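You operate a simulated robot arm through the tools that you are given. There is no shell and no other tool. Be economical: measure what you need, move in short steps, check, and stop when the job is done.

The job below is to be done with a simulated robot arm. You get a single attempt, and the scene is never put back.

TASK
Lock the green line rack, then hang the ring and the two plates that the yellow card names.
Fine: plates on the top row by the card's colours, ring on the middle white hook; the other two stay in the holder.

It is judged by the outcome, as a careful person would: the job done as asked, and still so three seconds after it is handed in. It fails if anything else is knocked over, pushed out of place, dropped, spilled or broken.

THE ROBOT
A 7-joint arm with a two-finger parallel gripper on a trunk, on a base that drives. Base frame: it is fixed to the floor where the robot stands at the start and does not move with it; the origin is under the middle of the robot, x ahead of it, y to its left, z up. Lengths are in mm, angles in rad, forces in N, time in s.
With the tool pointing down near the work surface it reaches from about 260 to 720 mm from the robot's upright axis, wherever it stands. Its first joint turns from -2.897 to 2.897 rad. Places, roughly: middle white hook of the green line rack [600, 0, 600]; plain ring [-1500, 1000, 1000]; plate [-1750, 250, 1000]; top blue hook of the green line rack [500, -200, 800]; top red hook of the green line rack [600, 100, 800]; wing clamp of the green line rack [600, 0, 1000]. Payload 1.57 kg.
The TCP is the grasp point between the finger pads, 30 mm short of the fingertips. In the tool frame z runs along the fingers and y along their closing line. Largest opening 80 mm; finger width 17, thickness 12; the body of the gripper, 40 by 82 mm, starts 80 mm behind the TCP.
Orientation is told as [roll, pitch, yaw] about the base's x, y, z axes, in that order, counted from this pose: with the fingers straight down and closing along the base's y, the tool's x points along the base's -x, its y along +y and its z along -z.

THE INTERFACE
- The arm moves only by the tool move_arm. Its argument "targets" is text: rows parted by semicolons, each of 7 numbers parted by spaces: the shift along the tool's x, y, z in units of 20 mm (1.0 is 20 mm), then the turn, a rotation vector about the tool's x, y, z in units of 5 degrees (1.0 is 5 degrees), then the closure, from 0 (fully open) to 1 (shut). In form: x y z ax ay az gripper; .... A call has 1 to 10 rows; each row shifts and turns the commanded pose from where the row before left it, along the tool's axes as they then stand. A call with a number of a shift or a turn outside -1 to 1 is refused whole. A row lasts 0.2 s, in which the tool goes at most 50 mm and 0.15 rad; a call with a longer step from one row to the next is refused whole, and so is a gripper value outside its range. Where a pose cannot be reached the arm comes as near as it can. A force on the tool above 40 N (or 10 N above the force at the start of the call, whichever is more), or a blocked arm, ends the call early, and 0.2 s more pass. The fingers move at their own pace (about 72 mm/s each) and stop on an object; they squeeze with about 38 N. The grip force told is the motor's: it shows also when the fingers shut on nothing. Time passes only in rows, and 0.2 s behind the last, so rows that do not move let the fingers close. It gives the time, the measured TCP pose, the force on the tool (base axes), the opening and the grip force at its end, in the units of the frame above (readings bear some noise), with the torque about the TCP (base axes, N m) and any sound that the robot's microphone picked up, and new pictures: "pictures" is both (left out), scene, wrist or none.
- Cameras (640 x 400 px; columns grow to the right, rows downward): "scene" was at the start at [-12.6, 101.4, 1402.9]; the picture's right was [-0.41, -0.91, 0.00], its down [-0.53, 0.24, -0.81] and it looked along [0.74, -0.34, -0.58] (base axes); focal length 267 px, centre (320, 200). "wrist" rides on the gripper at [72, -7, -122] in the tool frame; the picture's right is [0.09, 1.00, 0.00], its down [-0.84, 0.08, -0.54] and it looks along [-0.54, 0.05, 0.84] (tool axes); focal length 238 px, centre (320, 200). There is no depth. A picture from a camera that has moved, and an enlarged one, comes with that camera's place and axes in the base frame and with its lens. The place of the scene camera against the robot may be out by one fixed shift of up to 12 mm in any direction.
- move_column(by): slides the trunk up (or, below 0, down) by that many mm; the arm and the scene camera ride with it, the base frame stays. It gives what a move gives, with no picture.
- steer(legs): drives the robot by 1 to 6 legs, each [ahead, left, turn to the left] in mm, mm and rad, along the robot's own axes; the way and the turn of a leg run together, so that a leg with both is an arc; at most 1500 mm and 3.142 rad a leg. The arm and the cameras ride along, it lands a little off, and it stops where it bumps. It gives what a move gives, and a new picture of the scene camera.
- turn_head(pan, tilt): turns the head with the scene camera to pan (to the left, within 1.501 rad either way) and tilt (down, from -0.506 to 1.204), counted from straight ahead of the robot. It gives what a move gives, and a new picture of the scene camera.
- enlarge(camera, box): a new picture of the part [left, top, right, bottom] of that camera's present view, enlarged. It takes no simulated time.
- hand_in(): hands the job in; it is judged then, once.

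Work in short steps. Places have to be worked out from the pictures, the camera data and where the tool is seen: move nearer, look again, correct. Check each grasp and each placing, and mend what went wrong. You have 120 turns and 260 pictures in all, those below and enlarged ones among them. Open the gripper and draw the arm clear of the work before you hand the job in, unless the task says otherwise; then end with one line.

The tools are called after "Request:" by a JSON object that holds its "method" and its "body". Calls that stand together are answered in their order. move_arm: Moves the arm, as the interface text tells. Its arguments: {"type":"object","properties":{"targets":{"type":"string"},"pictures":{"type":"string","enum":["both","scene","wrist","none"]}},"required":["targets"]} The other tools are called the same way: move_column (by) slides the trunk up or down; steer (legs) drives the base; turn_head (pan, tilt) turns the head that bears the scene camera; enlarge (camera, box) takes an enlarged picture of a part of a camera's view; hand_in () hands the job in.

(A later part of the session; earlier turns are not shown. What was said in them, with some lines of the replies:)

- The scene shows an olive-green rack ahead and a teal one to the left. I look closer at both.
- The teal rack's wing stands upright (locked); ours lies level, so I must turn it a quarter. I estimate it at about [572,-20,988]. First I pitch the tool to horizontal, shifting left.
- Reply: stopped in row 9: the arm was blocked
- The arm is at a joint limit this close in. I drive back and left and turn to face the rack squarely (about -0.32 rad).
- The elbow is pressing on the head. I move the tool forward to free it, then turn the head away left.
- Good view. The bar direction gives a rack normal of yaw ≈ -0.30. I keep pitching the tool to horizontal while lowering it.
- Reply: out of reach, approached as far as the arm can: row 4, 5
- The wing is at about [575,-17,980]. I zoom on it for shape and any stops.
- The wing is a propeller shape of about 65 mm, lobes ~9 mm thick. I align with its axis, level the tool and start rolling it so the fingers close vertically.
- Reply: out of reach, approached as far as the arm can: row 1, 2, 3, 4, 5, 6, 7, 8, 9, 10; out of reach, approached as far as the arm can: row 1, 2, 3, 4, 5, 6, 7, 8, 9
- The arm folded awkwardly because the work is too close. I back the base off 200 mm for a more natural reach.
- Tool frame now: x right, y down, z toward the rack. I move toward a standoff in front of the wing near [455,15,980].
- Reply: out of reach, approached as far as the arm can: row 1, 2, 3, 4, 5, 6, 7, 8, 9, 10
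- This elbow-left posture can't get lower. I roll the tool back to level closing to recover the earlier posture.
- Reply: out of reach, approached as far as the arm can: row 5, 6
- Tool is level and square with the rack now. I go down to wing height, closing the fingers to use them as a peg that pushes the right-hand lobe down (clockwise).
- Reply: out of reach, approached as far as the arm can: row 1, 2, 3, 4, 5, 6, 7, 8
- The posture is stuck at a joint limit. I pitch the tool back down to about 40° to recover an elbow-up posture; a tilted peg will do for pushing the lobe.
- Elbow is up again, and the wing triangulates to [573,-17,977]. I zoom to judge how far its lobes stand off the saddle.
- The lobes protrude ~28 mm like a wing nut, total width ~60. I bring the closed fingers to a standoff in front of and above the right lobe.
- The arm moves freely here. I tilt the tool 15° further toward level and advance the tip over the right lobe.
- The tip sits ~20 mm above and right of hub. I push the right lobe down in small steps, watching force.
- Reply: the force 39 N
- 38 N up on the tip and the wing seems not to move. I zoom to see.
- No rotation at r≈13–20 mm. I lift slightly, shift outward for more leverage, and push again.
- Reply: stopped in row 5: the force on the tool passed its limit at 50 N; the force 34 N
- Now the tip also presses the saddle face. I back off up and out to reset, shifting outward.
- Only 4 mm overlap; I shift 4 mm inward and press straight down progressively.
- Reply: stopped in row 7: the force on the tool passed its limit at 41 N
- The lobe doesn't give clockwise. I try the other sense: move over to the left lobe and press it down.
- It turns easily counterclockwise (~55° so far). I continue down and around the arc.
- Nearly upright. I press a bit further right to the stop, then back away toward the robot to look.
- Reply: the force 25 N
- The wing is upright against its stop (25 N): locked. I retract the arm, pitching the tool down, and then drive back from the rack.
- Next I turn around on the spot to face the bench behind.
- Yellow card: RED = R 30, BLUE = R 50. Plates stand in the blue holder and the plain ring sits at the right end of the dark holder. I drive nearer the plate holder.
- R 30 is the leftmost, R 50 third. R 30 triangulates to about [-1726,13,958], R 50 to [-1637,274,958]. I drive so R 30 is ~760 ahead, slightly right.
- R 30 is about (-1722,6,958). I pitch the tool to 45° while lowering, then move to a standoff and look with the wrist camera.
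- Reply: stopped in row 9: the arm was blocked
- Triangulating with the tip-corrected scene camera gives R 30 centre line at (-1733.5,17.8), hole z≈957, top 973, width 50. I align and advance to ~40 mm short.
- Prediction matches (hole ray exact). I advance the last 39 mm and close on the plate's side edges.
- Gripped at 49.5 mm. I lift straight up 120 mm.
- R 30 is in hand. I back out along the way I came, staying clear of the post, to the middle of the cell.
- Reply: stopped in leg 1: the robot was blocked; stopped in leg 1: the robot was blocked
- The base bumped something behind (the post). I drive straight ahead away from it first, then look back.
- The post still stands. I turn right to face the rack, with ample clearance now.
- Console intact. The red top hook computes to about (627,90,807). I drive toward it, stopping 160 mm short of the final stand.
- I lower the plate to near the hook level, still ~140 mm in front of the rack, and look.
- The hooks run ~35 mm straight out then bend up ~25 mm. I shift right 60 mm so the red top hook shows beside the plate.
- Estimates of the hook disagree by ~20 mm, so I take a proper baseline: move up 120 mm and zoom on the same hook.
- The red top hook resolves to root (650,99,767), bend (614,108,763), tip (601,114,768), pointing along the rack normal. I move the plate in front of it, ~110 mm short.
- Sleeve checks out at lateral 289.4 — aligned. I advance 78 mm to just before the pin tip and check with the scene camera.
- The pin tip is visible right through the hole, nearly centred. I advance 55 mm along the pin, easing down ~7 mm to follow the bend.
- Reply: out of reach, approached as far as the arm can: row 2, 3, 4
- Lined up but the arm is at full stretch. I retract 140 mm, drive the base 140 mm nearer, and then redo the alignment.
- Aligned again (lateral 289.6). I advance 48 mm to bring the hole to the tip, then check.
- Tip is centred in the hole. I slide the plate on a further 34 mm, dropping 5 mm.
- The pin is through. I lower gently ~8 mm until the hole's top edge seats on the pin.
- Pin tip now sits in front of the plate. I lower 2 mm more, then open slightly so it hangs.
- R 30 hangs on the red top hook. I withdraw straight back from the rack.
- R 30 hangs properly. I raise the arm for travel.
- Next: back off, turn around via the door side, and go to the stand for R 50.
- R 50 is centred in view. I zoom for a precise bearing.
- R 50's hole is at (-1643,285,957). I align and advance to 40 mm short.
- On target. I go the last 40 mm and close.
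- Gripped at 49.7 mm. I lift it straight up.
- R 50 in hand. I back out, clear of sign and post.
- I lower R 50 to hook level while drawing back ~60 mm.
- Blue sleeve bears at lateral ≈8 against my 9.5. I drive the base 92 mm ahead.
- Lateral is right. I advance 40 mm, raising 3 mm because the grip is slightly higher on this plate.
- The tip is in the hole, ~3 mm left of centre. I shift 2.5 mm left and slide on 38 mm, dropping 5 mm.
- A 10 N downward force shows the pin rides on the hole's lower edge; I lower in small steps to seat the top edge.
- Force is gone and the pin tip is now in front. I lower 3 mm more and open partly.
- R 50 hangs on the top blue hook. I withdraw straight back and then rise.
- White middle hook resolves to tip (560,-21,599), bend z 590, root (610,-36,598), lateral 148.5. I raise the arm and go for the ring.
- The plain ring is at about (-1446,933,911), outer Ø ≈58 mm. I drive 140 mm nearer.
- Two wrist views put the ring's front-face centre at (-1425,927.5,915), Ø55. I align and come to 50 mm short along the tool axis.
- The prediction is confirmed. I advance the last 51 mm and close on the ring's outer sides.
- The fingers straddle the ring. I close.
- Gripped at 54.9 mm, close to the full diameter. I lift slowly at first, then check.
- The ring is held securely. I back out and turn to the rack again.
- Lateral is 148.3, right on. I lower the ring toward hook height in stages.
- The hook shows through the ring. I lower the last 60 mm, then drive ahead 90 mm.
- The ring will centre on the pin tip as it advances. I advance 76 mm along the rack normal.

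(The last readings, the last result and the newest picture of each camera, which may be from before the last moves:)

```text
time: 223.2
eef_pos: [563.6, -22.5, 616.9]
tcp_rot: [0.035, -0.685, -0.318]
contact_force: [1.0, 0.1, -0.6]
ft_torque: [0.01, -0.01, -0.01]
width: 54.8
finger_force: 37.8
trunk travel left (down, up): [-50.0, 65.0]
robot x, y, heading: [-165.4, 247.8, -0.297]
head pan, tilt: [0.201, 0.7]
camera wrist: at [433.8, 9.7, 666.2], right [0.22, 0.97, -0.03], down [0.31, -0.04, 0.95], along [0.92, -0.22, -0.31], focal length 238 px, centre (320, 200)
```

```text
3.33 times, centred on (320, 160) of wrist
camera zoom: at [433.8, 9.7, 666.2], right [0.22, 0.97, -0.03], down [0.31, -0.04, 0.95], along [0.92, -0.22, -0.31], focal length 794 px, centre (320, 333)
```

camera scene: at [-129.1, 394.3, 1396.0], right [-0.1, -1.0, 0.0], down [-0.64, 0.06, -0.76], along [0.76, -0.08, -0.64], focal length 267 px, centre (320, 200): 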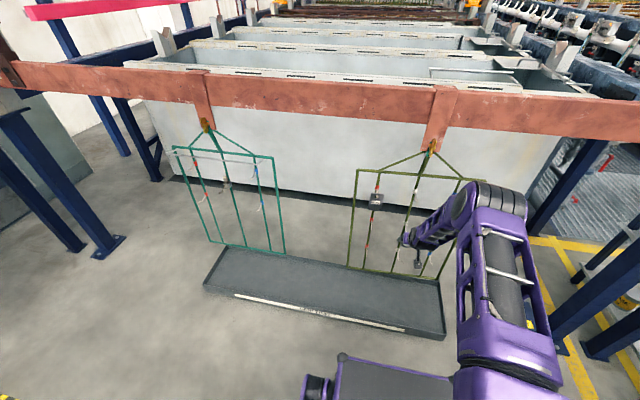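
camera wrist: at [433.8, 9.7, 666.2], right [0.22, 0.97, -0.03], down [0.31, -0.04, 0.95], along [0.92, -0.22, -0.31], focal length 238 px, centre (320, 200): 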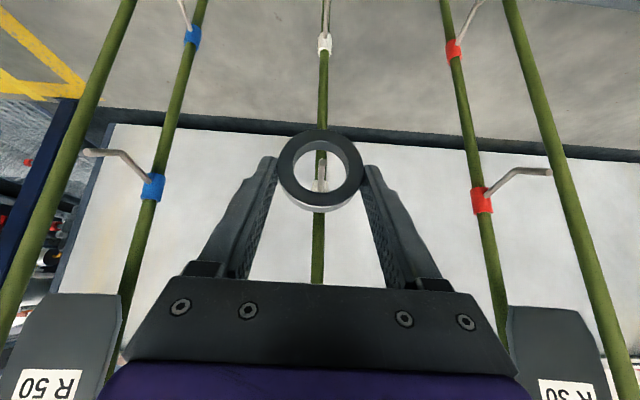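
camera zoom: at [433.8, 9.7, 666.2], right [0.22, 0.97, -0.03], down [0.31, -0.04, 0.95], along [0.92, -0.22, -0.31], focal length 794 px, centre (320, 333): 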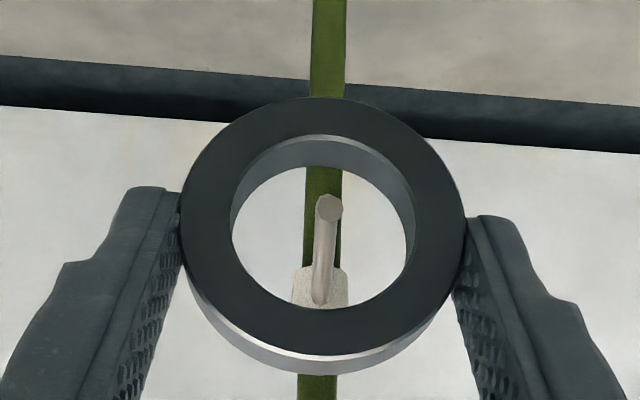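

The pin is inside the ring. I go 19 mm further, then lower 21 mm to seat.

Request:
{"method": "move_arm", "body": {"targets": "-.738 0 .6 0 0 0 1;.19 0 .23 0 0 0 1;.19 0 .23 0 0 0 1;.13 0 .155 0 0 0 1;0 0 0 0 0 0 1", "pictures": "wrist"}}

Request:
{"method": "enlarge", "body": {"camera": "wrist", "box": [240, 100, 400, 220]}}

```text
time: 224.4
eef_pos: [583.8, -26.9, 602.0]
tcp_rot: [0.035, -0.684, -0.319]
contact_force: [-0.4, -1.3, -1.6]
ft_torque: [-0.02, 0.01, 0.0]
width: 54.9
finger_force: 38.0
trunk travel left (down, up): [-50.0, 65.0]
robot x, y, heading: [-166.7, 244.1, -0.3]
head pan, tilt: [0.201, 0.7]
camera wrist: at [452.1, 4.6, 650.6], right [0.22, 0.97, -0.03], down [0.31, -0.04, 0.95], along [0.93, -0.22, -0.31], focal length 238 px, centre (320, 200)
```

wrist: 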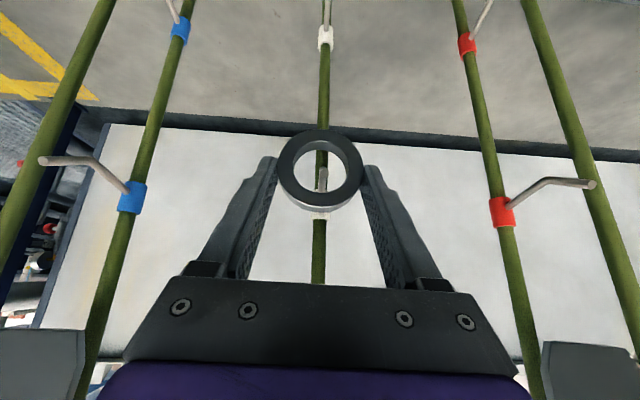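

```text
3.33 times, centred on (320, 160) of wrist
camera zoom: at [452.1, 4.6, 650.6], right [0.22, 0.97, -0.03], down [0.31, -0.04, 0.95], along [0.93, -0.22, -0.31], focal length 794 px, centre (320, 333)
```

zoom: 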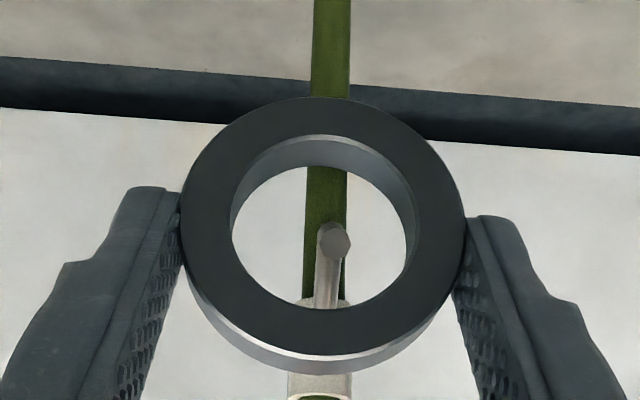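

I lower further in 2 mm steps until the ring takes weight on the pin.

Request:
{"method": "move_arm", "body": {"targets": ".063 0 .077 0 0 0 1;.063 0 .077 0 0 0 1;.063 0 .077 0 0 0 1;.063 0 .077 0 0 0 1;0 0 0 0 0 0 1", "pictures": "wrist"}}

Request:
{"method": "enlarge", "body": {"camera": "wrist", "box": [240, 100, 400, 220]}}

```text
time: 225.6
eef_pos: [582.2, -27.2, 595.3]
tcp_rot: [0.035, -0.689, -0.319]
contact_force: [-1.7, 0.4, 11.6]
ft_torque: [-0.03, -0.19, -0.01]
width: 54.7
finger_force: 38.0
trunk travel left (down, up): [-50.0, 65.0]
robot x, y, heading: [-165.4, 245.8, -0.299]
head pan, tilt: [0.201, 0.7]
camera wrist: at [452.6, 4.5, 644.6], right [0.22, 0.97, -0.03], down [0.3, -0.04, 0.95], along [0.93, -0.22, -0.3], focal length 238 px, centre (320, 200)
```

wrist: 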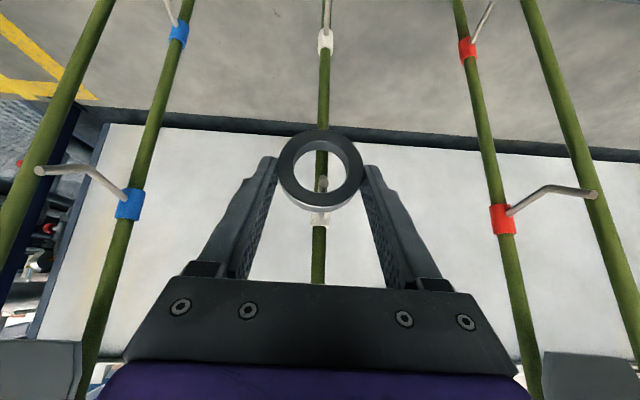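

```text
3.33 times, centred on (320, 160) of wrist
camera zoom: at [452.6, 4.5, 644.6], right [0.22, 0.97, -0.03], down [0.3, -0.04, 0.95], along [0.93, -0.22, -0.3], focal length 794 px, centre (320, 333)
```

zoom: 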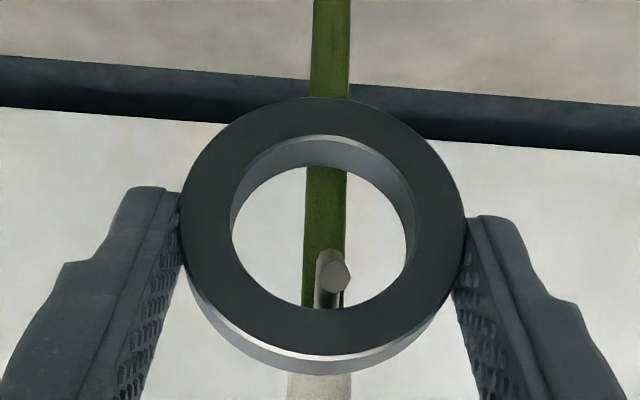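

Seated, with 11.6 N reaction. I ease up 1 mm and open gently.

Request:
{"method": "move_arm", "body": {"targets": "-.03 0 -.04 0 0 0 1;0 0 0 0 0 0 .7;0 0 0 0 0 0 .2;0 0 0 0 0 0 .15;0 0 0 0 0 0 .15", "pictures": "wrist"}}

Request:
{"method": "enlarge", "body": {"camera": "wrist", "box": [240, 100, 400, 220]}}

```text
time: 226.8
eef_pos: [581.8, -28.6, 594.5]
tcp_rot: [0.036, -0.684, -0.319]
contact_force: [0.3, 0.7, 0.1]
ft_torque: [-0.01, 0.01, -0.01]
width: 68.1
finger_force: 0.1
trunk travel left (down, up): [-50.0, 65.0]
robot x, y, heading: [-170.3, 247.5, -0.303]
head pan, tilt: [0.201, 0.7]
camera wrist: at [451.6, 4.9, 643.2], right [0.22, 0.97, -0.03], down [0.31, -0.04, 0.95], along [0.92, -0.22, -0.31], focal length 238 px, centre (320, 200)
```

wrist: 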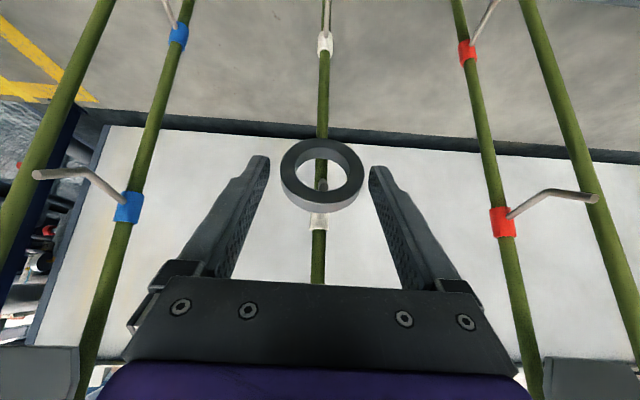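

```text
3.33 times, centred on (320, 160) of wrist
camera zoom: at [451.6, 4.9, 643.2], right [0.22, 0.97, -0.03], down [0.31, -0.04, 0.95], along [0.92, -0.22, -0.31], focal length 794 px, centre (320, 333)
```

zoom: 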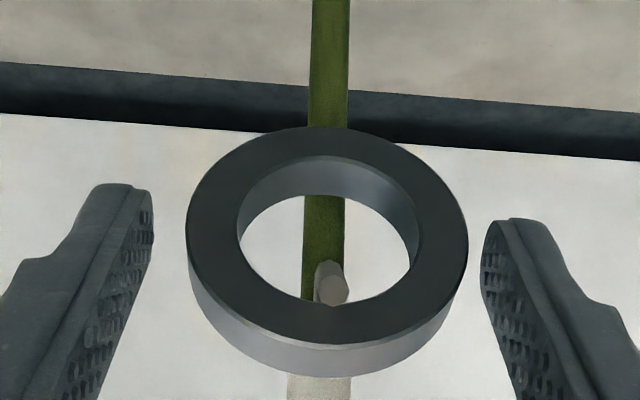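

The ring hangs freely. I withdraw straight back, nudging 2 mm to stay centred.

Request:
{"method": "move_arm", "body": {"targets": "0 .1 0 0 0 0 .1;.5 0 -.41 0 0 0 .05;.777 0 -.632 0 0 0 .05;.777 0 -.632 0 0 0 .05;.777 0 -.632 0 0 0 .05;.777 0 -.632 0 0 0 .05;.777 0 -.632 0 0 0 .05;.777 0 -.632 0 0 0 .05;.777 0 -.632 0 0 0 .05", "pictures": "wrist"}}

```text
time: 228.8
eef_pos: [435.2, 19.8, 594.3]
tcp_rot: [0.034, -0.686, -0.318]
contact_force: [0.8, 0.2, -0.4]
ft_torque: [0.0, 0.0, -0.03]
width: 75.9
finger_force: 0.0
trunk travel left (down, up): [-50.0, 65.0]
robot x, y, heading: [-169.3, 244.2, -0.3]
head pan, tilt: [0.201, 0.7]
camera wrist: at [306.2, 51.4, 643.6], right [0.22, 0.97, -0.03], down [0.31, -0.04, 0.95], along [0.93, -0.22, -0.31], focal length 238 px, centre (320, 200)
```

wrist: 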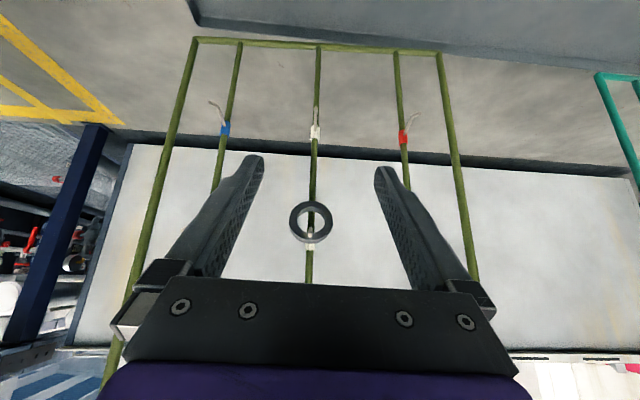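

All three are hung. I back the base away and take a final look.

Request:
{"method": "steer", "body": {"legs": [[-250, 0, 0]]}}

Request:
{"method": "turn_head", "body": {"pan": 0.1, "tilt": 0.55}}

Request:
{"method": "move_arm", "body": {"targets": "-.63 0 -.77 0 0 0 0;-.63 0 -.77 0 0 0 0;-.63 0 -.77 0 0 0 0;-.63 0 -.77 0 0 0 0;-.63 0 -.77 0 0 0 0;-.63 0 -.77 0 0 0 0;-.63 0 -.77 0 0 0 0;-.63 0 -.77 0 0 0 0", "pictures": "both"}}

Request:
{"method": "enlarge", "body": {"camera": "scene", "box": [290, 80, 450, 280]}}

Request:
{"method": "enlarge", "body": {"camera": "wrist", "box": [160, 0, 480, 200]}}

```text
time: 230.6
eef_pos: [199.6, 94.5, 593.9]
tcp_rot: [0.034, -0.682, -0.319]
contact_force: [-0.3, -0.1, -0.9]
ft_torque: [-0.02, 0.02, 0.02]
width: 76.0
finger_force: 0.0
trunk travel left (down, up): [-50.0, 65.0]
robot x, y, heading: [-404.3, 317.3, -0.297]
head pan, tilt: [0.201, 0.7]
camera scene: at [-366.0, 467.4, 1396.1], right [-0.1, -1.0, 0.0], down [-0.64, 0.06, -0.76], along [0.76, -0.07, -0.64], focal length 267 px, centre (320, 200)
```

scene: 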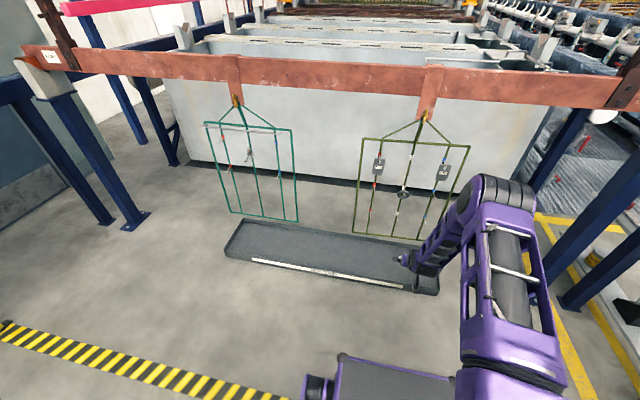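

```text
time: 231.3
eef_pos: [199.8, 92.2, 594.4]
tcp_rot: [0.035, -0.685, -0.317]
contact_force: [-0.3, -0.2, -0.3]
ft_torque: [0.0, 0.0, 0.03]
width: 76.1
finger_force: 0.1
trunk travel left (down, up): [-50.0, 65.0]
robot x, y, heading: [-403.5, 319.7, -0.297]
head pan, tilt: [0.099, 0.55]
camera scene: at [-362.6, 458.0, 1409.1], right [-0.2, -0.98, 0.0], down [-0.51, 0.1, -0.85], along [0.84, -0.17, -0.52], focal length 267 px, centre (320, 200)
```

scene: 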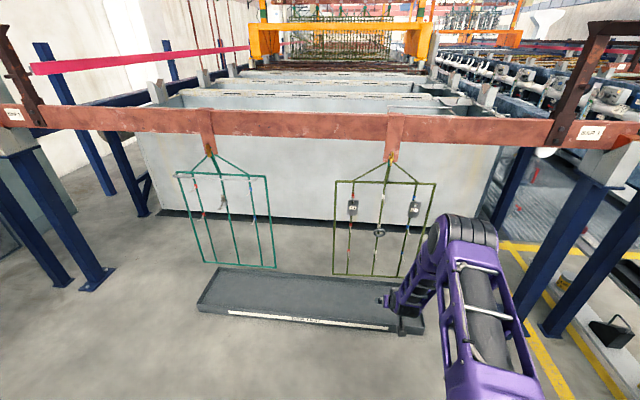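

```text
time: 233.1
eef_pos: [199.5, 90.5, 753.9]
tcp_rot: [0.035, -0.684, -0.318]
contact_force: [0.0, 0.2, 0.5]
ft_torque: [0.0, 0.0, -0.02]
width: 79.8
finger_force: 0.1
trunk travel left (down, up): [-50.0, 65.0]
robot x, y, heading: [-402.5, 318.0, -0.3]
head pan, tilt: [0.099, 0.55]
camera scene: at [-362.5, 457.9, 1409.2], right [-0.2, -0.98, 0.0], down [-0.51, 0.1, -0.85], along [0.84, -0.17, -0.52], focal length 267 px, centre (320, 200)
camera wrist: at [68.7, 121.3, 803.3], right [0.22, 0.97, -0.03], down [0.31, -0.04, 0.95], along [0.93, -0.22, -0.31], focal length 238 px, centre (320, 200)
```

scene: 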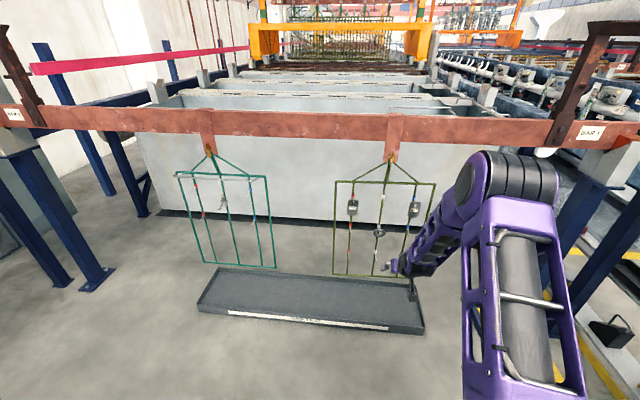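
wrist: 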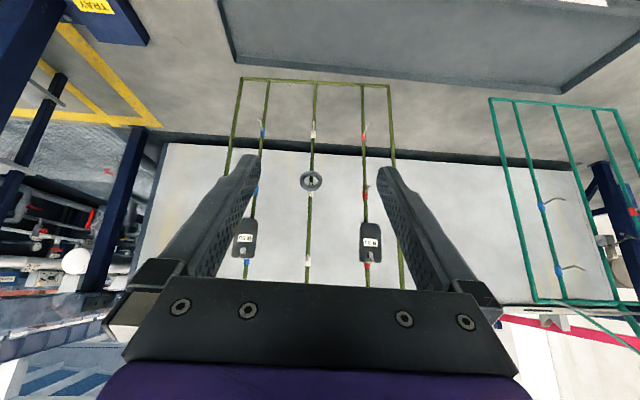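

```text
2.00 times, centred on (370, 180) of scene
camera zoom: at [-362.5, 457.9, 1409.2], right [-0.2, -0.98, 0.0], down [-0.51, 0.1, -0.85], along [0.84, -0.17, -0.52], focal length 533 px, centre (220, 240)
```

zoom: 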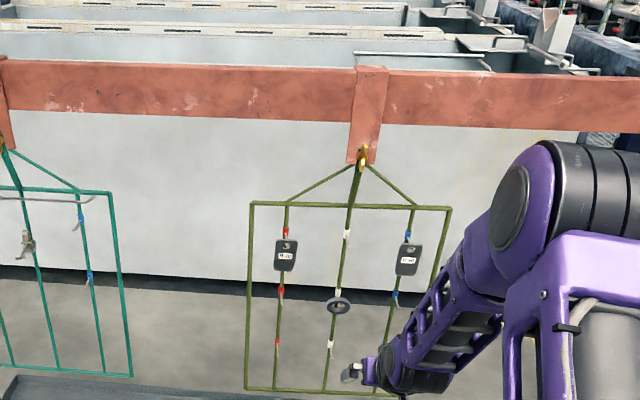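

```text
2.00 times, centred on (320, 100) of wrist
camera zoom: at [68.7, 121.3, 803.3], right [0.22, 0.97, -0.03], down [0.31, -0.04, 0.95], along [0.93, -0.22, -0.31], focal length 477 px, centre (320, 400)
```

zoom: 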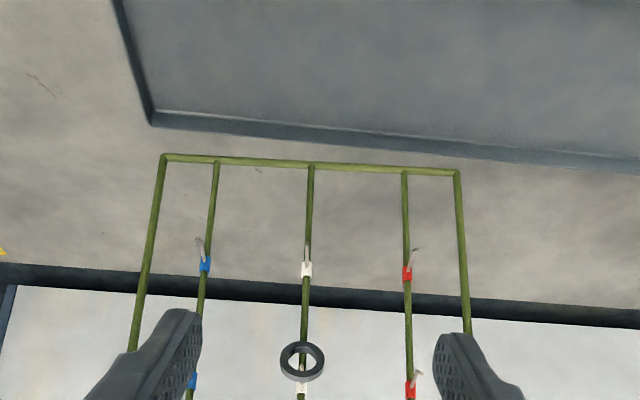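

The wing is upright, R 30 is on top red, R 50 on top blue, the ring on middle white, and the arm is clear with the gripper open. I hand in.

Request:
{"method": "hand_in", "body": {}}

```text
The job is handed in.
```

The green line rack is locked, with R 30 on the top red hook, R 50 on the top blue hook and the plain ring on the middle white hook. R 20 and R 40 are still in the holder. While backing away from the bench with R 30, the base bumped something, most likely the hoist console post. The post and console looked upright and unmoved afterwards.
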